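You operate a simulated robot arm through the tools that you are given. There is no shell and no other tool.

The job below is to be done with a simulated robot arm. You get a single attempt, and the scene is never put back.

TASK
Switch the scanner on, scan the carton the white card names, pack it in the long tray and press OK.
Fine: One scan only.

Only the result counts: the job must be done as asked and must still hold three seconds after the hand-in. Knocking over, shifting, dropping, spilling or breaking anything else fails it.

THE ROBOT
A 7-joint arm with a two-finger gripper, fixed in place. Base frame: the origin is on the floor under the middle of its stand, x ahead of it, y to its left, z up; the work surface is at about z = 800. Units: mm, degrees, N and s.
With the tool pointing down near the work surface it reaches from about 300 to 740 mm from the base axis. Its first joint turns from -166.0 to 166.0 degrees. Payload 2.94 kg.
The tool frame sits at the grasp point between the pads (the TCP): z along the fingers, y along the line on which they close. The tips reach 30 mm beyond it. The gripper opens to 138 mm; its body begins 109 mm behind the TCP.
Orientation is told as [roll, pitch, yaw] about the base's x, y, z axes, in that order, counted from this pose: with the fingers straight down and closing along the base's y, the tool's x points along the base's -x, its y along +y and its z along -z.

THE INTERFACE
- The arm moves only by the tool step_arm. Its argument "commands" is a list of rows, each an object (a shift or turn left out is 0, a gripper value left out holds the last) with "hand": the finger opening in mm, from 0 to 138; "slide": the shift along the tool's x, y, z in mm, a list of three; "turn": the turn, a rotation vector about the tool's x, y, z in degrees, a list of three. In form: [{"hand": hand, "slide": [tx, ty, tz], "turn": [rx, ry, rz]}, ...]. A call has 1 to 20 rows; each row shifts and turns the commanded pose from where the row before left it, along the tool's axes as they then stand. Each row takes 0.2 s and may step no farther than 50 mm and 8.6 degrees from the row before; otherwise, or with a gripper value out of range, the whole call is refused. A pose out of reach is approached as far as the arm can. The call stops where the force on the tool passes 40 N (or 10 N more than at its start, if that is more) or the arm is blocked; 0.2 s more then pass. Each finger travels about 72 mm/s and halts on what it meets, pressing with about 34 N; the grip force reading is that of the motor and also rises with nothing between the fingers. The clock runs only during rows and for 0.2 s after the last one: add rows that do not move to give the fingers time. It gives the time, the measured TCP pose, the force on the tool (base axes), the opening and the grip force at its end, in the units of the frame above (readings bear some noise), with the torque about the TCP (base axes, N m) and any sound that the robot's microphone picked up, and new pictures: "views" is both (left out), scene, wrist or none.
- Cameras (640 x 400 px; columns grow to the right, rows downward): "scene" is fixed at [203.7, 499.5, 1552.8]; the picture's right is [-0.59, -0.81, 0.00], its down [-0.72, 0.53, -0.44] and it looks along [0.36, -0.26, -0.90] (base axes); focal length 320 px, centre (320, 200). "wrist" rides on the gripper at [71, 19, -146] in the tool frame; the picture's right is [-0.26, 0.96, 0.00], its down [-0.85, -0.23, -0.48] and it looks along [-0.46, -0.12, 0.88] (tool axes); focal length 280 px, centre (320, 200). There is no depth. A picture from a camera that has moved, and an enlarged one, comes with that camera's place and axes in the base frame and with its lens. The place of the scene camera against the robot may be out by one fixed shift of up to 18 mm in any direction.
- lift_body(by): slides the trunk up (or, below 0, down) by that many mm; the arm rides with it, the base frame stays. It gives what a move gives, with no picture.
- zoom(camera, box): a new picture of the part [left, top, right, bottom] of that camera's present view, enlarged. The clock stands still meanwhile.
- close_job(): hands the job in; it is judged then, once.

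Nothing tells you positions but the pictures and the camera data. Unless the task says otherwise, let go and move clear before handing in.

The tools are called after "Request:" as a command line: name --argument value ..., lists and objects as JSON in quotes. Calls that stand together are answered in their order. step_arm: Moves the arm, as the interface text tells. Its arguments: {"type":"object","properties":{"commands":{"type":"array","items":{"type":"object","properties":{"hand":{"type":"number"},"slide":{"type":"array","items":{"type":"number"}},"turn":{"type":"array","items":{"type":"number"}}}}},"views":{"type":"string","enum":["both","scene","wrist","none"]}},"required":["commands"]} The other tools are called the same way: lift_body (by) moves the trunk up or down; zoom (camera, box) takes an enlarged picture of a part of a camera's view; close_job () hands the job in.

At the start:

```text
time: 0.0
tool_pos: [437.4, 243.0, 1176.7]
ee_rot: [0.0, 0.0, 0.0]
wrist_force: [0.1, -0.3, 0.1]
ft_torque: [0.01, 0.02, 0.01]
opening: 137.9
finger_force: 0.2
trunk travel left (down, up): [-400.0, 54.0]
```

scene: 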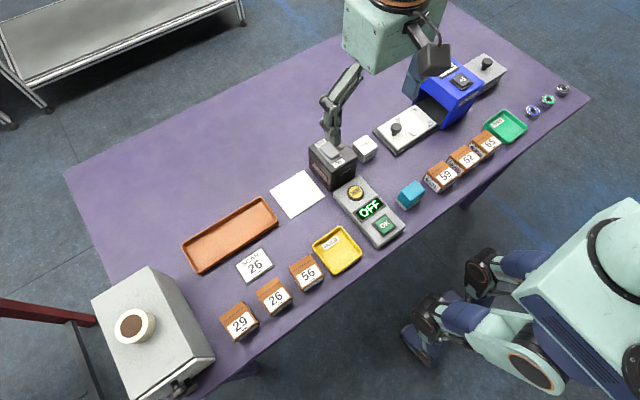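
wrist: 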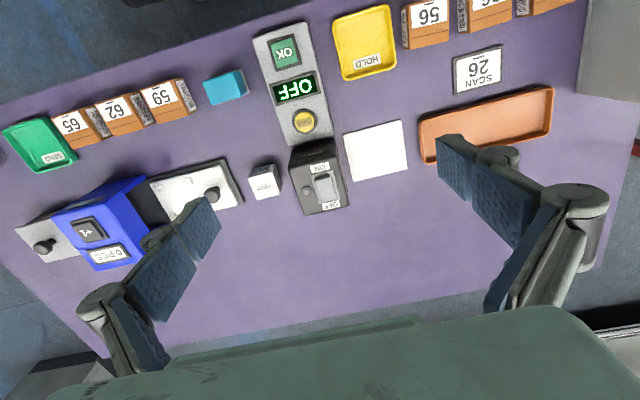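

I see a table with a scanner panel (OFF display, OK button, yellow button), a black rocker switch box, an orange long tray, a white card reading "SCAN 26", and cartons 29, 26, 56 in a row. I'll look more closely before moving.

Request:
zoom --camera "scene" --box '[280, 40, 440, 260]'

Request:
zoom --camera "scene" --box '[170, 180, 370, 350]'

Request:
zoom --camera "wrist" --box '[220, 10, 420, 220]'

Request:
zoom --camera "wrist" --box '[0, 70, 260, 280]'

Request:
zoom --camera "wrist" --box '[390, 0, 640, 180]'

```text
1.82 times, centred on (360, 150) of scene
camera zoom: at [203.7, 499.5, 1552.8], right [-0.59, -0.81, 0.0], down [-0.72, 0.53, -0.44], along [0.36, -0.26, -0.9], focal length 581 px, centre (247, 291)
```

zoom: 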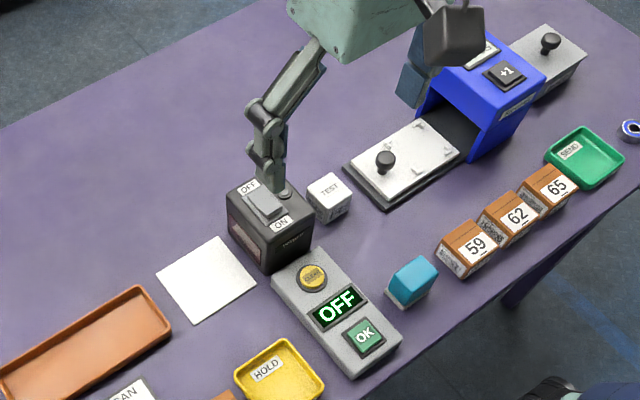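

```text
2.35 times, centred on (270, 265) of scene
camera zoom: at [203.7, 499.5, 1552.8], right [-0.59, -0.81, 0.0], down [-0.72, 0.53, -0.44], along [0.36, -0.26, -0.9], focal length 752 px, centre (438, 47)
```

zoom: 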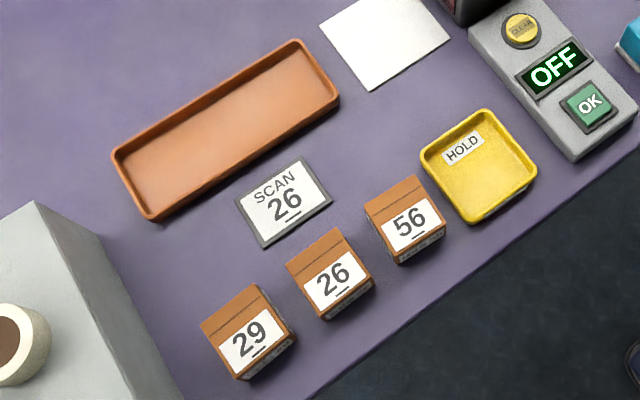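

```text
1.90 times, centred on (320, 115) of wrist
camera zoom: at [365.7, 262.3, 1322.9], right [0.26, 0.96, 0.0], down [0.85, -0.23, 0.48], along [0.46, -0.12, -0.88], focal length 534 px, centre (320, 362)
```

zoom: 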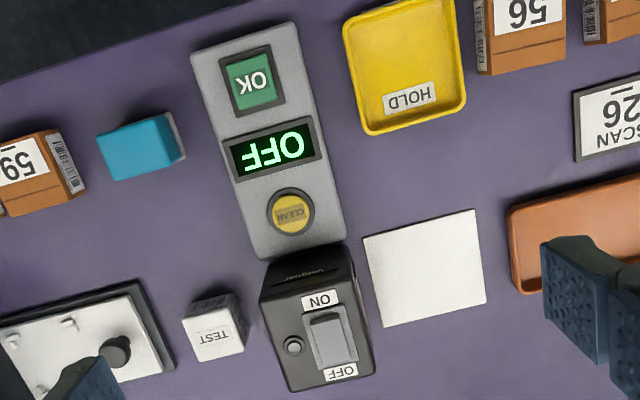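

```text
1.90 times, centred on (130, 175) of wrist
camera zoom: at [365.7, 262.3, 1322.9], right [0.26, 0.96, 0.0], down [0.85, -0.23, 0.48], along [0.46, -0.12, -0.88], focal length 534 px, centre (682, 248)
```

zoom: 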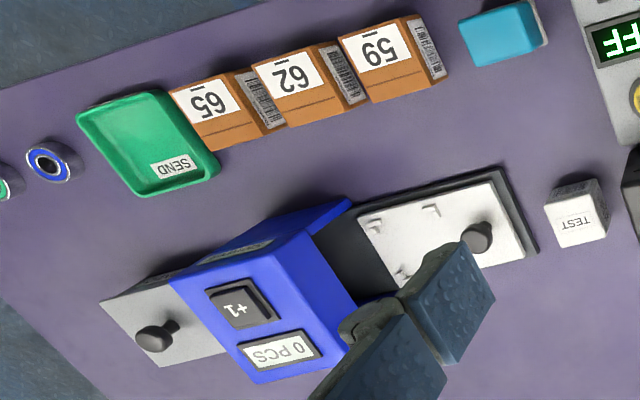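

```text
2.22 times, centred on (515, 90) of wrist
camera zoom: at [365.7, 262.3, 1322.9], right [0.26, 0.96, 0.0], down [0.85, -0.23, 0.48], along [0.46, -0.12, -0.88], focal length 623 px, centre (-113, 444)
```

zoom: 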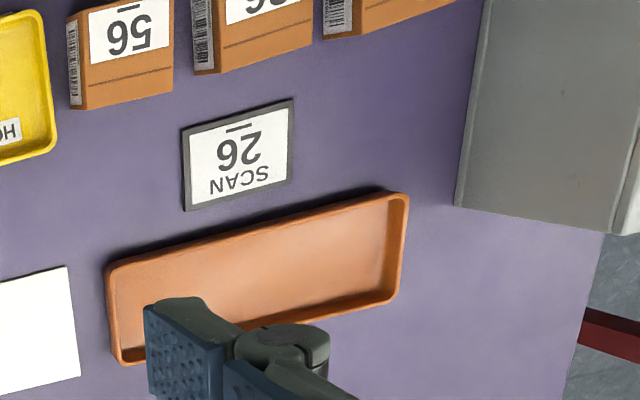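

The card reads SCAN 26, and the middle carton of the left row seems to match. I'm enlarging the scanner and the cartons to find the scan window and the barcode sides.

Request:
zoom --camera "scene" --box '[295, 125, 375, 195]'

Request:
zoom --camera "scene" --box '[210, 240, 330, 350]'

Request:
zoom --camera "wrist" --box '[270, 120, 370, 220]'

Request:
zoom --camera "wrist" --box '[390, 0, 590, 110]'

```text
5.71 times, centred on (335, 160) of scene
camera zoom: at [203.7, 499.5, 1552.8], right [-0.59, -0.81, 0.0], down [-0.72, 0.53, -0.44], along [0.36, -0.26, -0.9], focal length 1827 px, centre (234, 429)
```

zoom: 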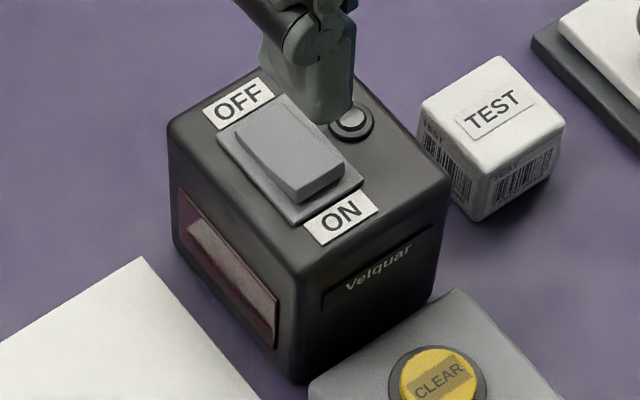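

```text
3.64 times, centred on (270, 295) of scene
camera zoom: at [203.7, 499.5, 1552.8], right [-0.59, -0.81, 0.0], down [-0.72, 0.53, -0.44], along [0.36, -0.26, -0.9], focal length 1163 px, centre (502, -146)
```

zoom: 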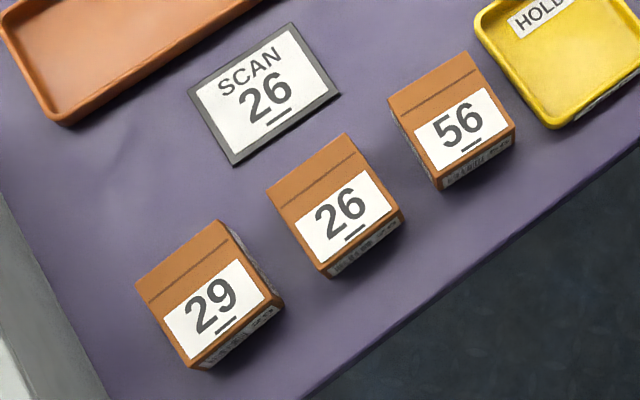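

```text
4.00 times, centred on (320, 170) of wrist
camera zoom: at [365.7, 262.3, 1322.9], right [0.26, 0.96, 0.0], down [0.85, -0.23, 0.48], along [0.46, -0.12, -0.88], focal length 1122 px, centre (320, 320)
```

zoom: 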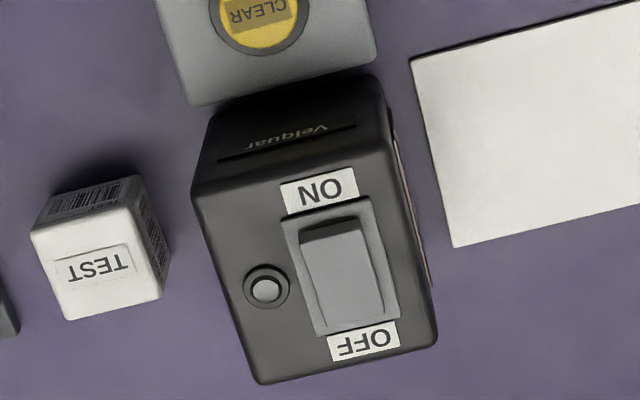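

```text
3.20 times, centred on (490, 55) of wrist
camera zoom: at [365.7, 262.3, 1322.9], right [0.26, 0.96, 0.0], down [0.85, -0.23, 0.48], along [0.46, -0.12, -0.88], focal length 897 px, centre (-224, 664)
```

zoom: 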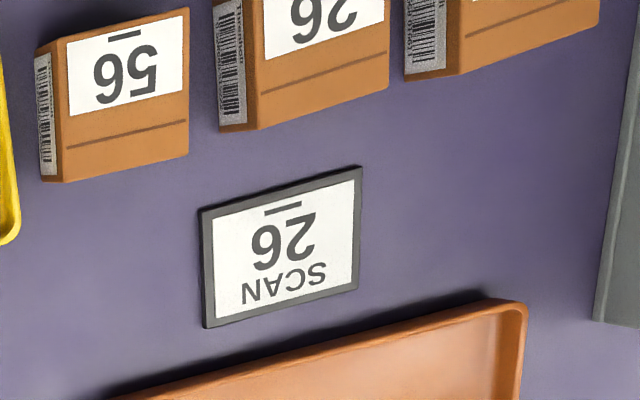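

The black box is the scanner: rocker on top (ON end toward the robot) and a red window on its +y side facing the white mat. The left cartons' barcodes face -y, so a straight carry onto the mat should present the code. I'll first close the fingers and move over the scanner to locate the rocker accurately.

Request:
step_arm --commands '[{"hand": 0, "slide": [0, 0, 0]}, {"slide": [0, -13, 30]}, {"slide": [-10, -13, 30]}, {"slide": [-10, 0, 30]}, {"slide": [0, 0, 20]}, {}, {}]' --views "both"

```text
time: 1.6
tool_pos: [458.1, 217.4, 1065.2]
ee_rot: [-0.1, 0.0, 0.0]
wrist_force: [-0.5, 0.0, -0.2]
ft_torque: [0.01, 0.03, -0.02]
opening: 0.3
finger_force: 28.7
trunk travel left (down, up): [-400.0, 54.0]
camera wrist: at [385.8, 236.5, 1212.0], right [0.26, 0.96, 0.0], down [0.85, -0.23, 0.48], along [0.46, -0.12, -0.88], focal length 280 px, centre (320, 200)
```

scene: 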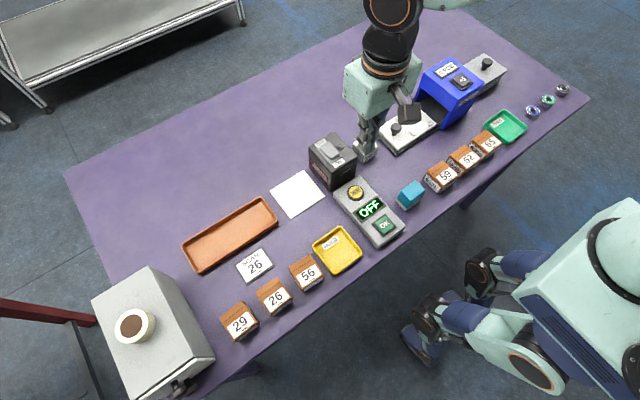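
wrist: 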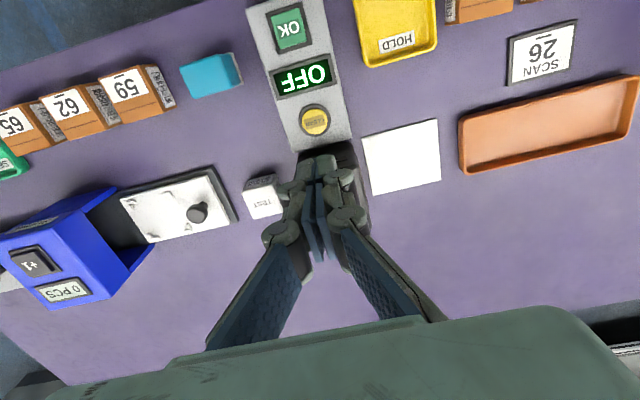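

The fingers hide the switch from straight above, so I'll shift sideways (+y) to view the scanner and its window from a second angle for triangulation.

Request:
step_arm --commands '[{"slide": [0, 30, 10]}, {"slide": [0, 40, 10]}, {"slide": [0, 40, 10]}, {}, {}]' --views "wrist"

Request:
zoom --camera "wrist" --box '[120, 60, 320, 240]'

Request:
zoom --camera "wrist" --box '[320, 0, 640, 200]'

```text
time: 2.8
tool_pos: [455.7, 327.4, 1037.7]
ee_rot: [-0.1, 0.0, 0.0]
wrist_force: [0.3, 0.1, 0.7]
ft_torque: [0.03, 0.0, 0.02]
opening: 0.0
finger_force: 28.5
trunk travel left (down, up): [-400.0, 54.0]
camera wrist: at [385.1, 346.7, 1183.4], right [0.26, 0.96, 0.0], down [0.85, -0.23, 0.48], along [0.46, -0.12, -0.88], focal length 280 px, centre (320, 200)
```

wrist: 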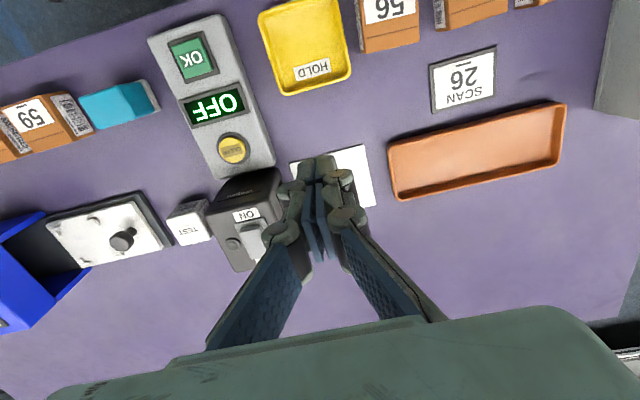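

```text
2.22 times, centred on (220, 150) of wrist
camera zoom: at [385.1, 346.7, 1183.4], right [0.26, 0.96, 0.0], down [0.85, -0.23, 0.48], along [0.46, -0.12, -0.88], focal length 623 px, centre (542, 311)
```

zoom: 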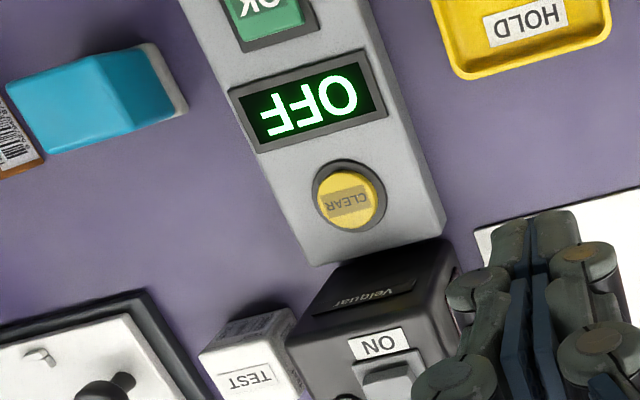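

```text
2.00 times, centred on (480, 100) of wrist
camera zoom: at [385.1, 346.7, 1183.4], right [0.26, 0.96, 0.0], down [0.85, -0.23, 0.48], along [0.46, -0.12, -0.88], focal length 561 px, centre (0, 400)
```

zoom: 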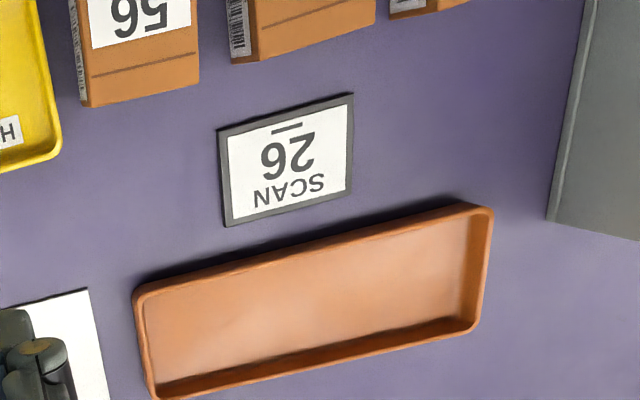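

Two wrist views agree that the scanner top is at z≈900, with the rocker centred near (565, 218) and its raised ON end near x≈547. I'll move above the ON end, then lower gently.

Request:
step_arm --commands '[{"slide": [-22.5, -27.4, 5]}, {"slide": [-22.5, -27.4, 5]}, {"slide": [-22.5, -27.3, 5]}, {"slide": [-22.3, -27.3, 5]}, {"slide": [0, 0, 20]}, {"slide": [0, 0, 20]}, {}, {}, {}]' --views "both"

Request:
zoom --camera "scene" --box '[290, 100, 420, 260]'

Request:
zoom --camera "wrist" --box '[220, 60, 420, 260]'

```text
time: 4.8
tool_pos: [545.8, 217.8, 976.7]
ee_rot: [0.0, 0.0, 0.0]
wrist_force: [-0.4, -0.5, 1.5]
ft_torque: [0.02, 0.02, 0.02]
opening: 0.1
finger_force: 28.0
trunk travel left (down, up): [-400.0, 54.0]
camera wrist: at [474.7, 236.5, 1122.2], right [0.26, 0.96, 0.0], down [0.85, -0.23, 0.48], along [0.46, -0.12, -0.88], focal length 280 px, centre (320, 200)
```

scene: 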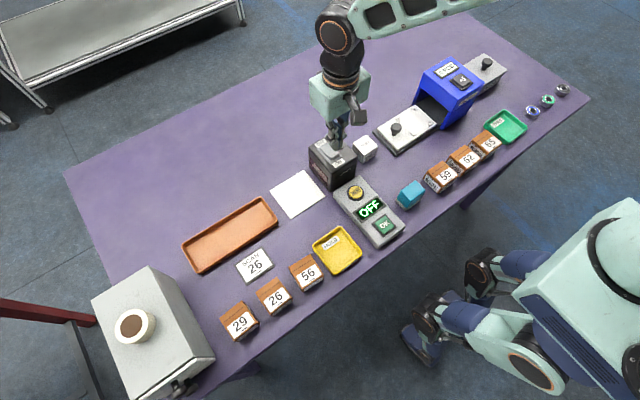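
wrist: 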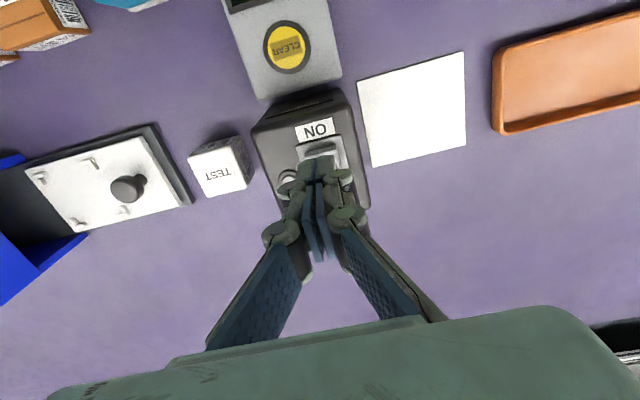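

```text
2.50 times, centred on (355, 180) of scene
camera zoom: at [203.7, 499.5, 1552.8], right [-0.59, -0.81, 0.0], down [-0.72, 0.53, -0.44], along [0.36, -0.26, -0.9], focal length 800 px, centre (232, 250)
```

zoom: 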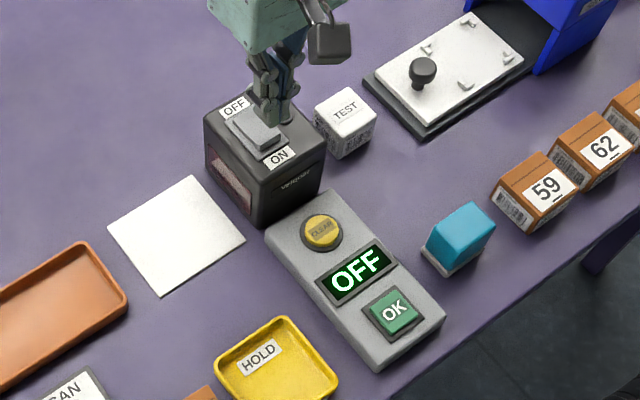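

```text
2.00 times, centred on (320, 160) of wrist
camera zoom: at [474.7, 236.5, 1122.2], right [0.26, 0.96, 0.0], down [0.85, -0.23, 0.48], along [0.46, -0.12, -0.88], focal length 561 px, centre (320, 280)
```

zoom: 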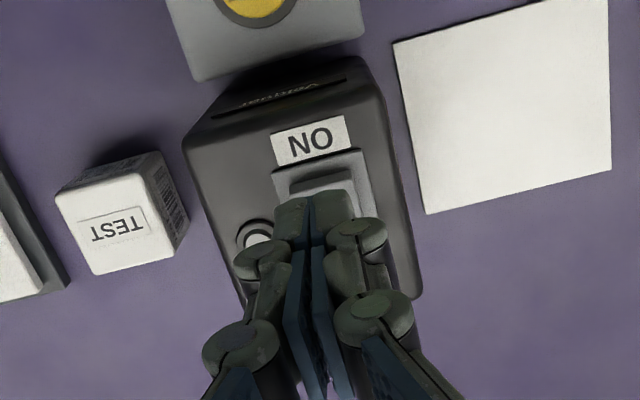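

The fingertips are over the rocker's ON end as seen in both views. I'm descending in small steps until the rocker tips.

Request:
step_arm --commands '[{"slide": [0, 0, 15]}, {"slide": [0, 0, 12]}, {"slide": [0, 0, 5]}, {"slide": [0, 0, 2]}, {"slide": [0, 0, 2]}, {"slide": [0, 0, 2]}, {"slide": [0, 0, 2]}]' --views "both"

```text
time: 6.4
tool_pos: [545.7, 217.3, 936.6]
ee_rot: [0.1, 0.0, 0.0]
wrist_force: [0.0, 0.0, 0.8]
ft_torque: [0.01, 0.03, 0.03]
opening: 0.0
finger_force: 28.1
trunk travel left (down, up): [-400.0, 54.0]
heard: click
camera wrist: at [475.2, 236.3, 1082.6], right [0.26, 0.96, 0.0], down [0.85, -0.23, 0.48], along [0.46, -0.12, -0.88], focal length 280 px, centre (320, 200)
```

scene: 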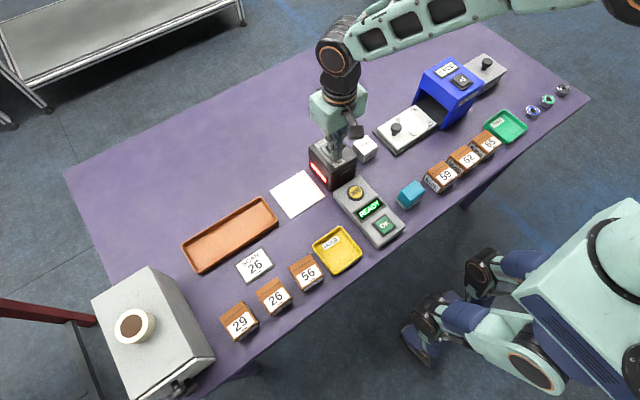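
wrist: 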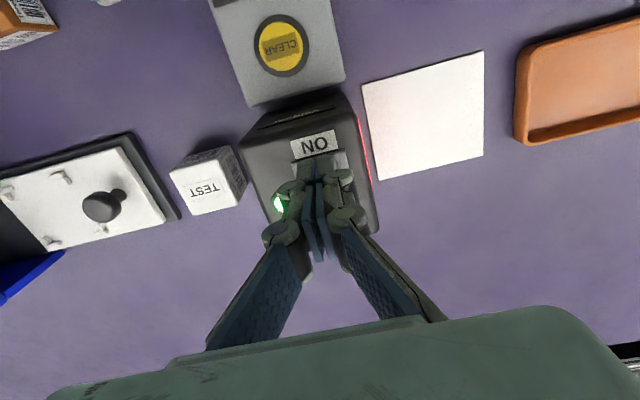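

The scanner clicked on and the display reads READY. I'll rise, travel to above carton 26 with the gripper opening, and get a closer view.

Request:
step_arm --commands '[{"slide": [0, 0, -30]}, {"slide": [0, 0, -45]}, {"slide": [0, 0, -45]}, {"hand": 138, "slide": [21, 40, 0]}, {"slide": [21, 40, 0]}, {"slide": [21, 40, 0]}, {"slide": [21, 40, 0]}, {"slide": [21, 40, 0]}, {"slide": [21, 40, 0]}, {"slide": [20, 40, 0]}, {}, {}]' --views "both"

Request:
zoom --camera "wrist" --box '[160, 0, 480, 200]'

```text
time: 9.0
tool_pos: [401.5, 497.1, 1056.4]
ee_rot: [0.0, -0.1, 0.0]
wrist_force: [-0.1, -0.6, -1.2]
ft_torque: [0.05, -0.01, 0.03]
opening: 138.4
finger_force: 0.0
trunk travel left (down, up): [-400.0, 54.0]
camera wrist: at [329.3, 516.4, 1202.3], right [0.26, 0.96, 0.0], down [0.85, -0.23, 0.48], along [0.46, -0.12, -0.88], focal length 280 px, centre (320, 200)
```

scene: 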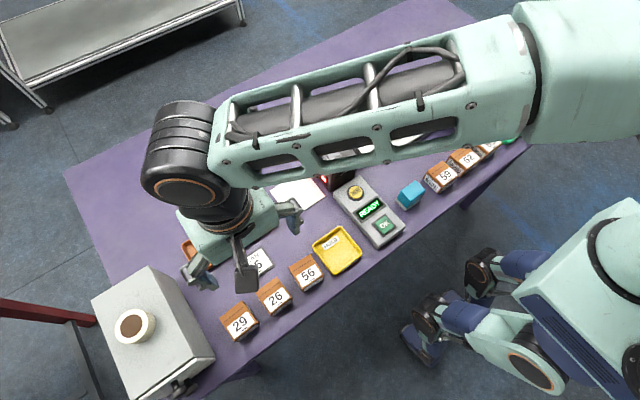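
wrist: 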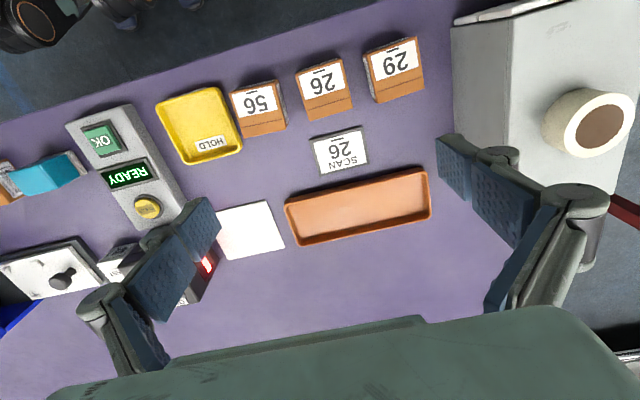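

```text
2.00 times, centred on (320, 100) of wrist
camera zoom: at [329.3, 516.4, 1202.3], right [0.26, 0.96, 0.0], down [0.85, -0.23, 0.48], along [0.46, -0.12, -0.88], focal length 561 px, centre (320, 400)
```

zoom: 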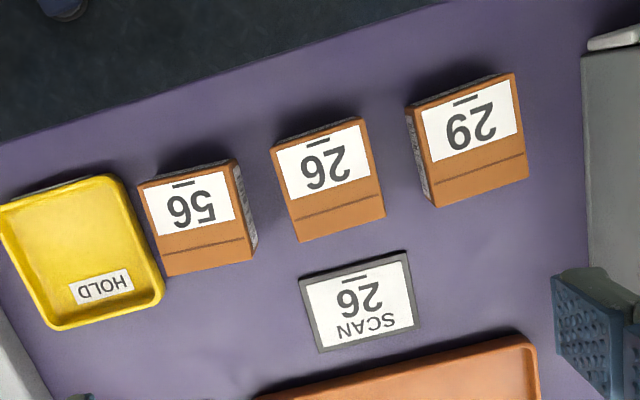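

I see 56, 26, 29 in a row with the card "SCAN 26". Carton 26 is at about (374, 510). Since its barcode is on the -y face, I'll turn the gripper 90° to close along x (fingers on the ±x faces), keeping the code uncovered.

Request:
step_arm --commands '[{"slide": [27.5, 13, 0]}, {"turn": [0, 0, 8.1818]}, {"turn": [0, 0, 8.1818]}, {"turn": [0, 0, 8.1818]}, {"turn": [0, 0, 8.1818]}, {"turn": [0, 0, 8.1818]}, {"turn": [0, 0, 8.1818]}, {"turn": [0, 0, 8.1818]}, {"turn": [0, 0, 8.1818]}, {"turn": [0, 0, 8.1818]}, {"turn": [0, 0, 8.1818]}, {"turn": [0, 0, 8.1818]}, {}, {}]' --views "both"

Request:
zoom --camera "wrist" --box '[220, 60, 420, 240]'

```text
time: 12.0
tool_pos: [373.7, 510.7, 1056.2]
ee_rot: [-0.1, 0.0, -90.2]
wrist_force: [-1.0, -0.6, -0.4]
ft_torque: [0.01, 0.01, 0.03]
opening: 138.2
finger_force: 0.0
trunk travel left (down, up): [-400.0, 54.0]
camera wrist: at [392.4, 581.7, 1202.2], right [0.96, -0.26, 0.0], down [-0.23, -0.85, 0.48], along [-0.13, -0.46, -0.88], focal length 280 px, centre (320, 200)
```

scene: 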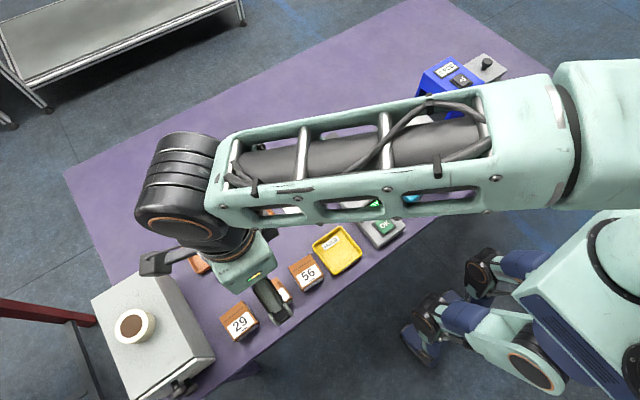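
wrist: 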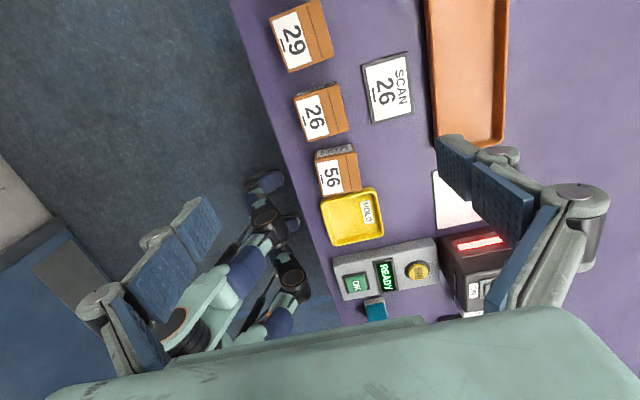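

```text
2.22 times, centred on (320, 150) of wrist
camera zoom: at [392.4, 581.7, 1202.2], right [0.96, -0.26, 0.0], down [-0.23, -0.85, 0.48], along [-0.13, -0.46, -0.88], focal length 623 px, centre (320, 311)
```

zoom: 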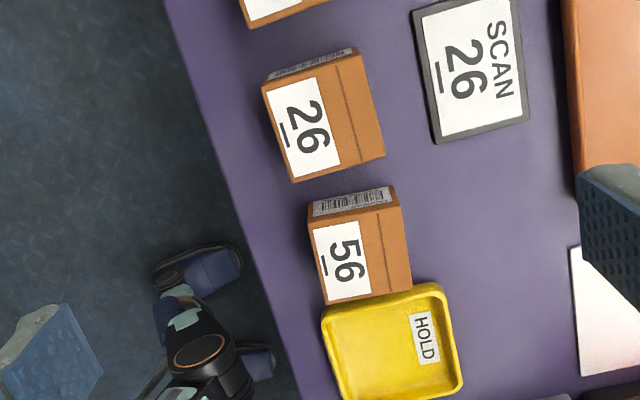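

Request:
zoom --camera "wrist" --box '[270, 70, 370, 210]'

Request:
zoom --camera "wrist" --box '[430, 210, 530, 320]'

```text
2.86 times, centred on (320, 140) of wrist
camera zoom: at [392.4, 581.7, 1202.2], right [0.96, -0.26, 0.0], down [-0.23, -0.85, 0.48], along [-0.13, -0.46, -0.88], focal length 801 px, centre (320, 371)
```

zoom: 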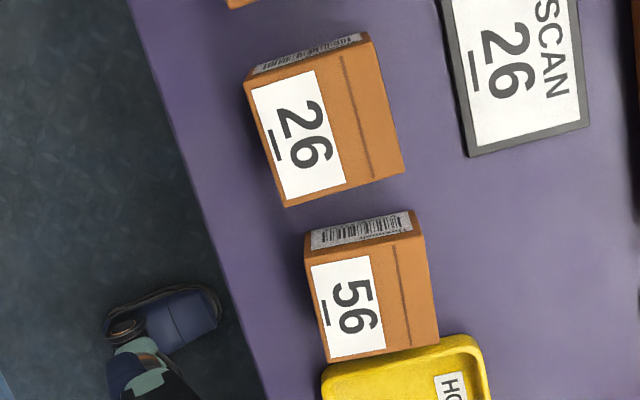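

```text
3.64 times, centred on (480, 265) of wrist
camera zoom: at [392.4, 581.7, 1202.2], right [0.96, -0.26, 0.0], down [-0.23, -0.85, 0.48], along [-0.13, -0.46, -0.88], focal length 1020 px, centre (-262, -36)
```

zoom: 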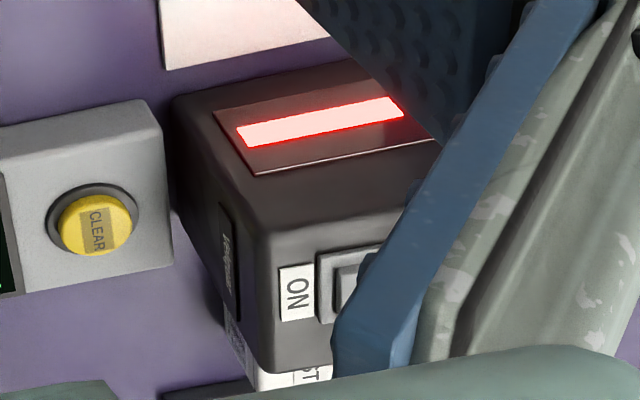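

Carton 26 (top about 56 × 56 mm) is centred near (375, 510), and the gripper now straddles it along x. I'll lower partway with a narrower opening to measure its height.

Request:
step_arm --commands '[{"hand": 110, "slide": [0, 0, 30]}, {"slide": [0, 1, 40]}, {"slide": [0, 0, 40]}, {}, {}]' --views "both"

Request:
zoom --camera "wrist" --box '[220, 40, 420, 220]'

Request:
zoom --camera "scene" --box '[210, 220, 350, 340]'

```text
time: 13.2
tool_pos: [374.5, 510.3, 945.5]
ee_rot: [0.0, 0.0, -90.0]
wrist_force: [0.1, 0.5, -0.7]
ft_torque: [0.0, 0.01, -0.01]
opening: 110.3
finger_force: 0.2
trunk travel left (down, up): [-400.0, 54.0]
camera wrist: at [393.5, 580.6, 1091.4], right [0.97, -0.26, 0.0], down [-0.23, -0.85, 0.48], along [-0.12, -0.46, -0.88], focal length 280 px, centre (320, 200)
```

scene: 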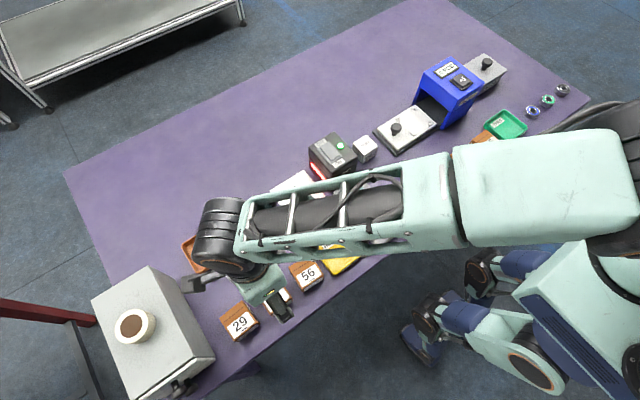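
wrist: 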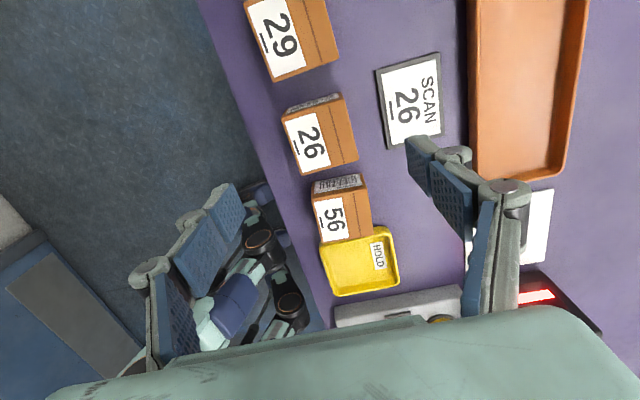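

```text
2.22 times, centred on (320, 130) of wrist
camera zoom: at [393.5, 580.6, 1091.4], right [0.97, -0.26, 0.0], down [-0.23, -0.85, 0.48], along [-0.12, -0.46, -0.88], focal length 623 px, centre (320, 356)
```

zoom: 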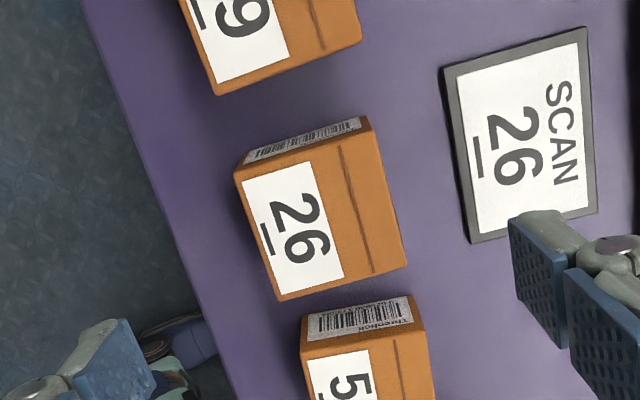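

```text
3.33 times, centred on (280, 280) of scene
camera zoom: at [203.7, 499.5, 1552.8], right [-0.59, -0.81, 0.0], down [-0.72, 0.53, -0.44], along [0.36, -0.26, -0.9], focal length 1066 px, centre (453, -67)
```

zoom: 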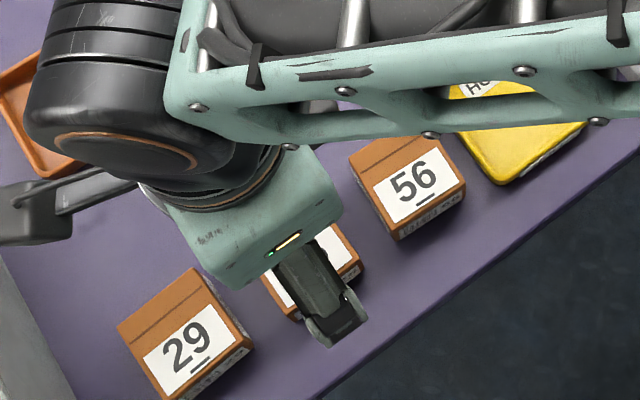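

Request:
zoom --camera "wrist" --box '[280, 80, 370, 180]'

```text
4.00 times, centred on (325, 130) of wrist
camera zoom: at [393.5, 580.6, 1091.4], right [0.97, -0.26, 0.0], down [-0.23, -0.85, 0.48], along [-0.12, -0.46, -0.88], focal length 1122 px, centre (300, 480)
```

zoom: 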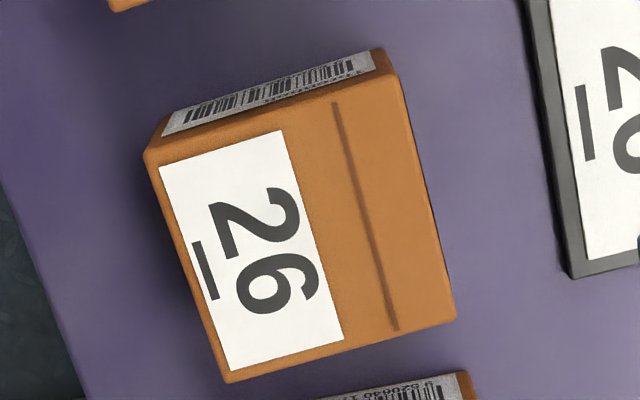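

Carton 26 is about 57 mm wide and 40 mm tall, and the card's edge lies at x≈438. I'll narrow the opening to 80 mm so the +x finger stays clear of the card, then lower to just above the carton and check.

Request:
step_arm --commands '[{"hand": 82, "slide": [0.5, 1, 0]}, {"slide": [0, 0, 30]}, {"slide": [0, 0, 30]}, {}, {}]' --views "both"

Request:
zoom --camera "wrist" --box '[180, 60, 460, 260]'

Request:
zoom --camera "scene" --box '[210, 220, 350, 340]'

```text
time: 14.4
tool_pos: [374.7, 511.1, 886.4]
ee_rot: [0.0, 0.1, -89.9]
wrist_force: [-0.2, 0.3, 0.3]
ft_torque: [0.0, 0.01, 0.0]
opening: 82.0
finger_force: 0.1
trunk travel left (down, up): [-400.0, 54.0]
camera wrist: at [393.2, 581.2, 1032.0], right [0.96, -0.26, 0.0], down [-0.23, -0.85, 0.48], along [-0.12, -0.46, -0.88], focal length 280 px, centre (320, 200)
```

scene: 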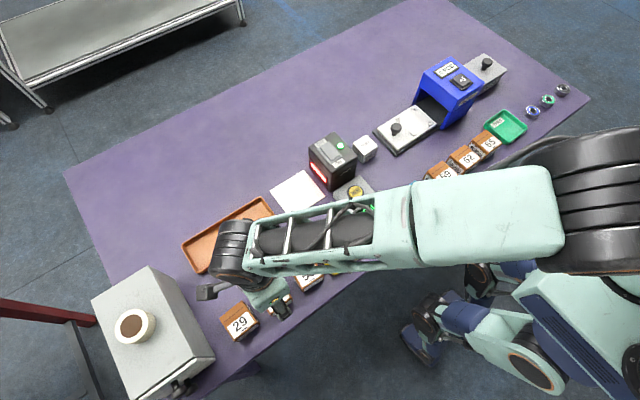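
wrist: 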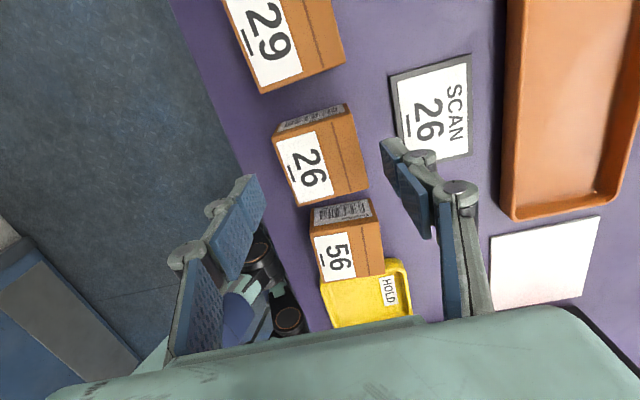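

```text
2.00 times, centred on (320, 160) of wrist
camera zoom: at [393.2, 581.2, 1032.0], right [0.96, -0.26, 0.0], down [-0.23, -0.85, 0.48], along [-0.12, -0.46, -0.88], focal length 561 px, centre (320, 280)
```

zoom: 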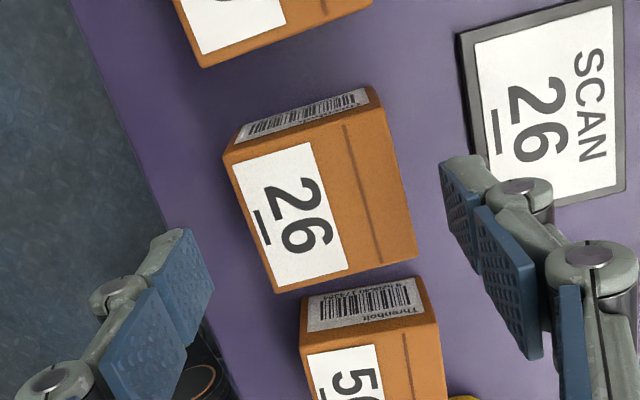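

```text
3.33 times, centred on (280, 280) of scene
camera zoom: at [203.7, 499.5, 1552.8], right [-0.59, -0.81, 0.0], down [-0.72, 0.53, -0.44], along [0.36, -0.26, -0.9], focal length 1066 px, centre (453, -67)
```

zoom: 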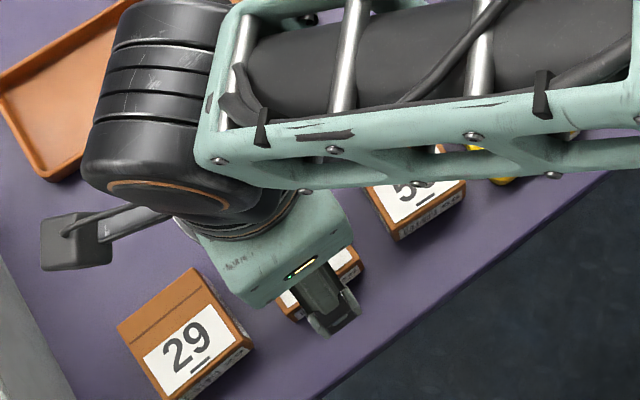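

The alignment looks good: carton 26 is centred at about (375, 510) between the fingers, and the +x finger is clear of the card. I'm lowering to grasp height and closing.

Request:
step_arm --commands '[{"slide": [-0.5, 0.7, 20]}, {"slide": [0, 0, 15]}, {"slide": [0, 0, 10]}, {"slide": [0, 0, 6]}, {}, {}]' --views "wrist"

```text
time: 15.8
tool_pos: [375.3, 510.5, 835.1]
ee_rot: [0.0, 0.1, -89.9]
wrist_force: [-0.4, -0.2, 0.5]
ft_torque: [0.03, 0.0, -0.01]
opening: 82.0
finger_force: 0.0
trunk travel left (down, up): [-400.0, 54.0]
camera wrist: at [394.7, 580.8, 982.4], right [0.97, -0.26, 0.0], down [-0.23, -0.85, 0.48], along [-0.12, -0.46, -0.88], focal length 280 px, centre (320, 200)
```

wrist: 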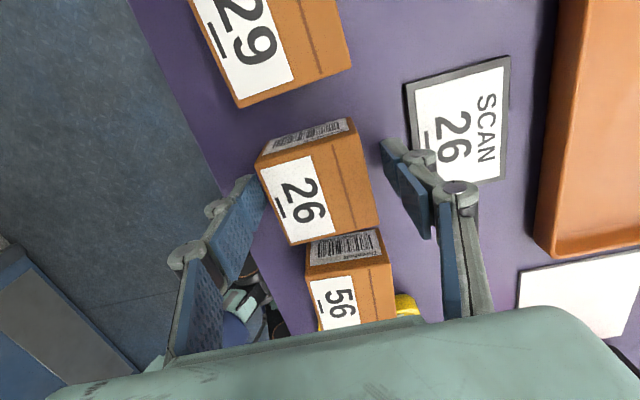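

The carton is right between the pads. I'm closing on it.

Request:
step_arm --commands '[{"hand": 40}, {}, {}, {}]' --views "wrist"

```text
time: 16.8
tool_pos: [376.2, 510.1, 836.0]
ee_rot: [0.0, -0.1, -90.1]
wrist_force: [1.0, 0.4, 0.6]
ft_torque: [-0.02, -0.01, 0.03]
opening: 57.5
finger_force: 33.9
trunk travel left (down, up): [-400.0, 54.0]
camera wrist: at [394.7, 580.8, 982.6], right [0.97, -0.26, 0.0], down [-0.23, -0.85, 0.48], along [-0.12, -0.46, -0.88], focal length 280 px, centre (320, 200)
```

wrist: 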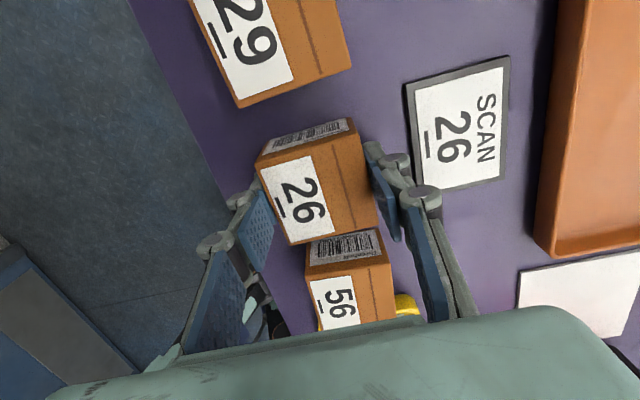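

Carton 26 is gripped (57.5 mm). I'm lifting it straight up clear of everything, then I'll check the tray's rim height before choosing the approach to the scanner.

Request:
step_arm --commands '[{"slide": [0, 0, -20]}, {"slide": [0, 0, -35]}, {"slide": [0, 0, -40]}, {"slide": [0, 0, -40]}, {}, {}]' --views "both"

Request:
zoom --camera "scene" --box '[170, 180, 300, 290]'

Request:
zoom --camera "wrist" --box '[360, 0, 640, 260]'

```text
time: 18.2
tool_pos: [377.1, 513.7, 972.1]
ee_rot: [0.0, 0.0, -90.0]
wrist_force: [0.2, 0.4, -0.1]
ft_torque: [0.02, 0.0, 0.01]
opening: 40.0
finger_force: 0.1
trunk travel left (down, up): [-400.0, 54.0]
camera wrist: at [396.0, 583.5, 1118.7], right [0.96, -0.26, 0.0], down [-0.23, -0.85, 0.48], along [-0.12, -0.46, -0.88], focal length 280 px, centre (320, 200)
```

scene: 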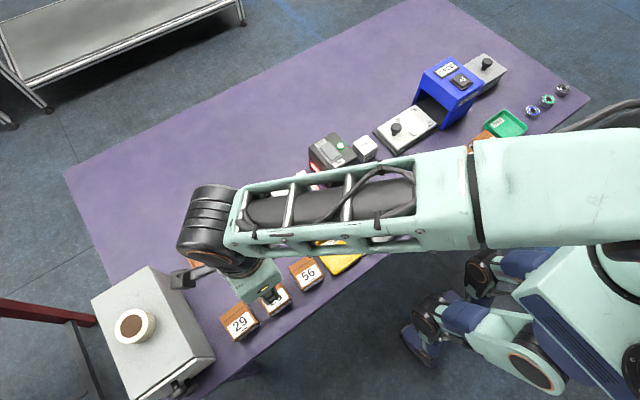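
wrist: 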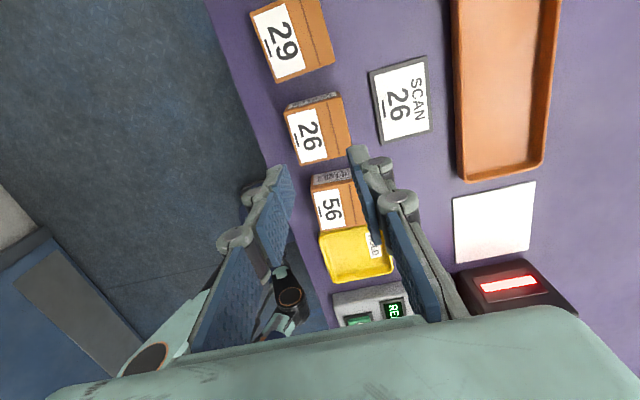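

```text
3.64 times, centred on (235, 235) of scene
camera zoom: at [203.7, 499.5, 1552.8], right [-0.59, -0.81, 0.0], down [-0.72, 0.53, -0.44], along [0.36, -0.26, -0.9], focal length 1163 px, centre (629, 73)
```

zoom: 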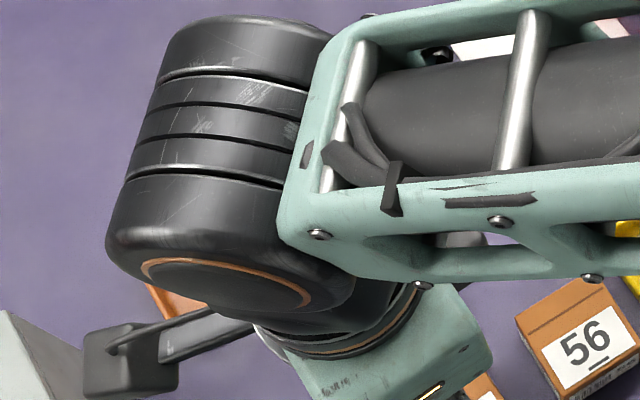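

```text
1.54 times, centred on (500, 130) of wrist
camera zoom: at [396.0, 583.5, 1118.7], right [0.96, -0.26, 0.0], down [-0.23, -0.85, 0.48], along [-0.12, -0.46, -0.88], focal length 431 px, centre (43, 308)
```

zoom: 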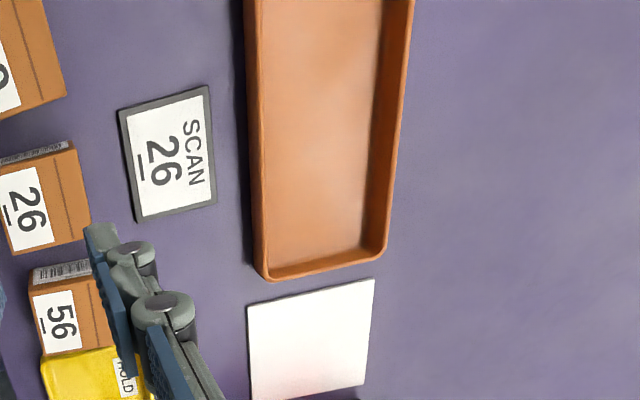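

The carton slipped out of the grip: the fingers are at 40 mm with no load. Carton 26 still seems to stand in its place, so I'll look closely before trying a deeper grip.

Request:
zoom --camera "wrist" --box '[270, 70, 370, 190]'

Request:
zoom --camera "scene" --box '[220, 240, 330, 340]'

```text
3.33 times, centred on (320, 130) of wrist
camera zoom: at [396.0, 583.5, 1118.7], right [0.96, -0.26, 0.0], down [-0.23, -0.85, 0.48], along [-0.12, -0.46, -0.88], focal length 935 px, centre (320, 433)
```

zoom: 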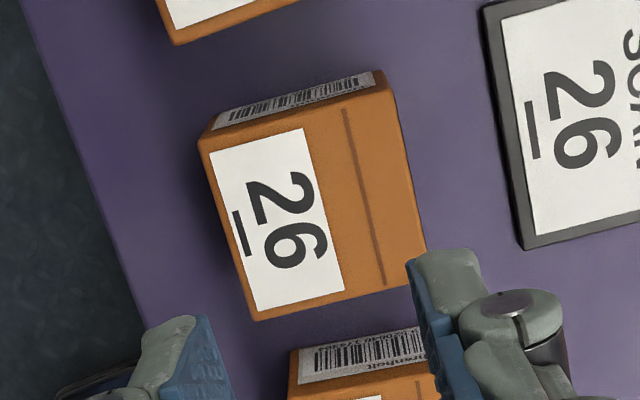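

```text
4.00 times, centred on (275, 290) of scene
camera zoom: at [203.7, 499.5, 1552.8], right [-0.59, -0.81, 0.0], down [-0.72, 0.53, -0.44], along [0.36, -0.26, -0.9], focal length 1279 px, centre (500, -160)
```

zoom: 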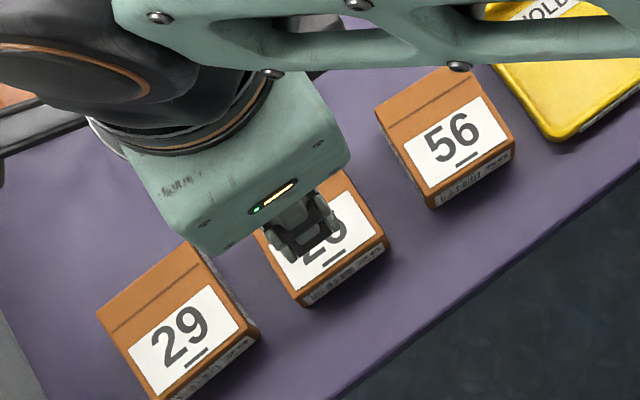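

Carton 26 still stands in place at about (376, 511), upright. I'll reopen, go back down and find table height by touch, so the pads hold the carton lower.

Request:
step_arm --commands '[{"hand": 84}, {}, {"slide": [0, 0, 30]}, {"slide": [0, 0, 30]}, {"slide": [0, 0, 30]}, {"slide": [0, 0, 25]}, {"slide": [0, 0, 15]}, {}, {}]' --views "wrist"

```text
time: 20.2
tool_pos: [375.3, 509.8, 842.7]
ee_rot: [0.0, 0.0, -90.1]
wrist_force: [-0.8, 0.7, 0.7]
ft_torque: [-0.03, -0.02, 0.01]
opening: 84.1
finger_force: 0.0
trunk travel left (down, up): [-400.0, 54.0]
camera wrist: at [394.4, 581.4, 987.5], right [0.96, -0.26, 0.0], down [-0.23, -0.85, 0.48], along [-0.12, -0.46, -0.88], focal length 280 px, centre (320, 200)
```

wrist: 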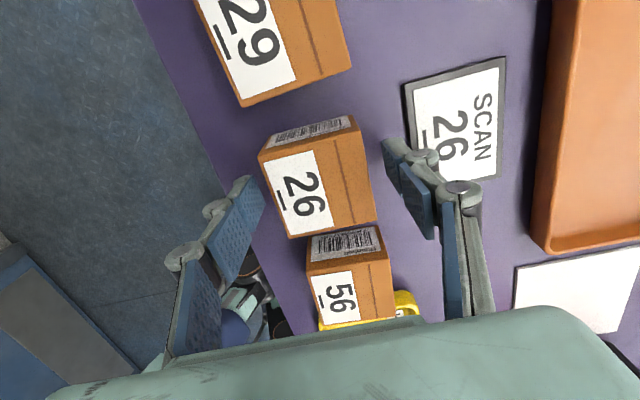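

Request:
step_arm --commands '[{"slide": [0, 0, 4]}, {"slide": [0, 0, 4]}, {"slide": [0, 0, 2]}, {}]' --views "none"

```text
time: 21.2
tool_pos: [374.7, 510.4, 830.7]
ee_rot: [0.0, 0.0, -90.0]
wrist_force: [0.0, 0.0, -0.7]
ft_torque: [0.0, 0.02, 0.0]
opening: 83.9
finger_force: 0.0
trunk travel left (down, up): [-400.0, 54.0]
```

Request:
step_arm --commands '[{"slide": [0, 0, 2]}, {}]' --views "none"

Request:
step_arm --commands '[{"slide": [0, 0, 2]}, {}]' --views "none"

```text
time: 21.8
tool_pos: [375.7, 511.0, 830.3]
ee_rot: [0.0, -0.1, -90.0]
wrist_force: [0.1, 0.0, -0.1]
ft_torque: [0.01, 0.0, -0.01]
opening: 84.1
finger_force: 0.1
trunk travel left (down, up): [-400.0, 54.0]
```

```text
time: 22.4
tool_pos: [376.8, 510.5, 827.2]
ee_rot: [0.1, -0.1, -90.0]
wrist_force: [0.1, 0.0, -0.2]
ft_torque: [0.01, -0.03, 0.03]
opening: 84.0
finger_force: 0.2
trunk travel left (down, up): [-400.0, 54.0]
```

Request:
step_arm --commands '[{"slide": [0, 0, 1.5]}, {}]' --views "none"

Request:
step_arm --commands '[{"slide": [0, 0, 1.5]}, {}]' --views "none"

Request:
step_arm --commands '[{"slide": [0, 0, 1.5]}, {}]' --views "wrist"

```text
time: 23.0
tool_pos: [375.8, 510.0, 825.7]
ee_rot: [0.1, 0.1, -90.0]
wrist_force: [0.6, 0.8, 4.5]
ft_torque: [0.0, 0.07, -0.03]
opening: 84.7
finger_force: 0.3
trunk travel left (down, up): [-400.0, 54.0]
```

```text
time: 23.6
tool_pos: [374.9, 511.3, 825.5]
ee_rot: [0.0, 0.3, -90.0]
wrist_force: [0.2, 2.0, 11.3]
ft_torque: [0.03, 0.28, 0.0]
opening: 83.5
finger_force: 0.1
trunk travel left (down, up): [-400.0, 54.0]
```

```text
time: 24.2
tool_pos: [375.3, 510.8, 826.7]
ee_rot: [0.2, 0.3, -90.0]
wrist_force: [-2.0, 3.5, 19.1]
ft_torque: [0.11, 0.29, -0.02]
opening: 85.0
finger_force: 1.4
trunk travel left (down, up): [-400.0, 54.0]
camera wrist: at [393.2, 580.3, 972.1], right [0.97, -0.26, 0.0], down [-0.23, -0.85, 0.47], along [-0.12, -0.45, -0.88], focal length 280 px, centre (320, 200)
```

wrist: 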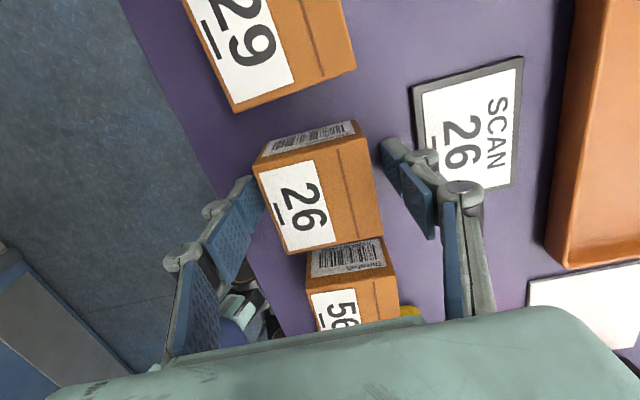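

The table contact came at TCP z≈826 at this opening, so my first grip was about 8 mm too high. I'll back off a few mm, close, and lift very gently while watching the readings.

Request:
step_arm --commands '[{"slide": [0, 0, -3.5]}, {"slide": [0, 0, -3]}, {}, {"hand": 40}, {}, {}, {}, {}]' --views "wrist"

```text
time: 26.0
tool_pos: [376.3, 509.5, 829.4]
ee_rot: [0.0, 0.1, -90.0]
wrist_force: [1.7, -3.4, 9.7]
ft_torque: [-0.24, 0.0, 0.0]
opening: 57.3
finger_force: 33.5
trunk travel left (down, up): [-400.0, 54.0]
camera wrist: at [394.1, 580.4, 975.5], right [0.96, -0.26, 0.0], down [-0.23, -0.85, 0.48], along [-0.12, -0.46, -0.88], focal length 280 px, centre (320, 200)
```

wrist: 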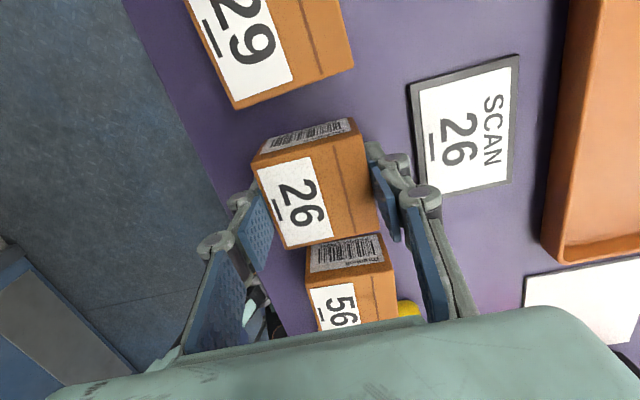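

The grip is on at 57.3 mm, with the tips just brushing the table. I'm lifting in tiny steps and checking that the load is carried.

Request:
step_arm --commands '[{"slide": [0, 0, -2]}, {}, {"slide": [0, 0, -2]}, {}, {"slide": [0, 0, -2]}, {}]' --views "wrist"

```text
time: 27.4
tool_pos: [374.2, 510.6, 834.5]
ee_rot: [0.0, 0.0, -90.0]
wrist_force: [0.7, 0.3, -1.0]
ft_torque: [0.0, -0.02, 0.0]
opening: 57.0
finger_force: 34.4
trunk travel left (down, up): [-400.0, 54.0]
camera wrist: at [394.0, 581.4, 980.5], right [0.97, -0.26, 0.0], down [-0.23, -0.85, 0.48], along [-0.12, -0.46, -0.88], focal length 280 px, centre (320, 200)
```

wrist: 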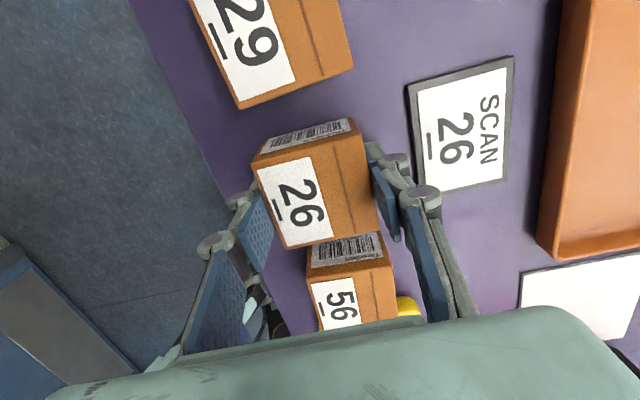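

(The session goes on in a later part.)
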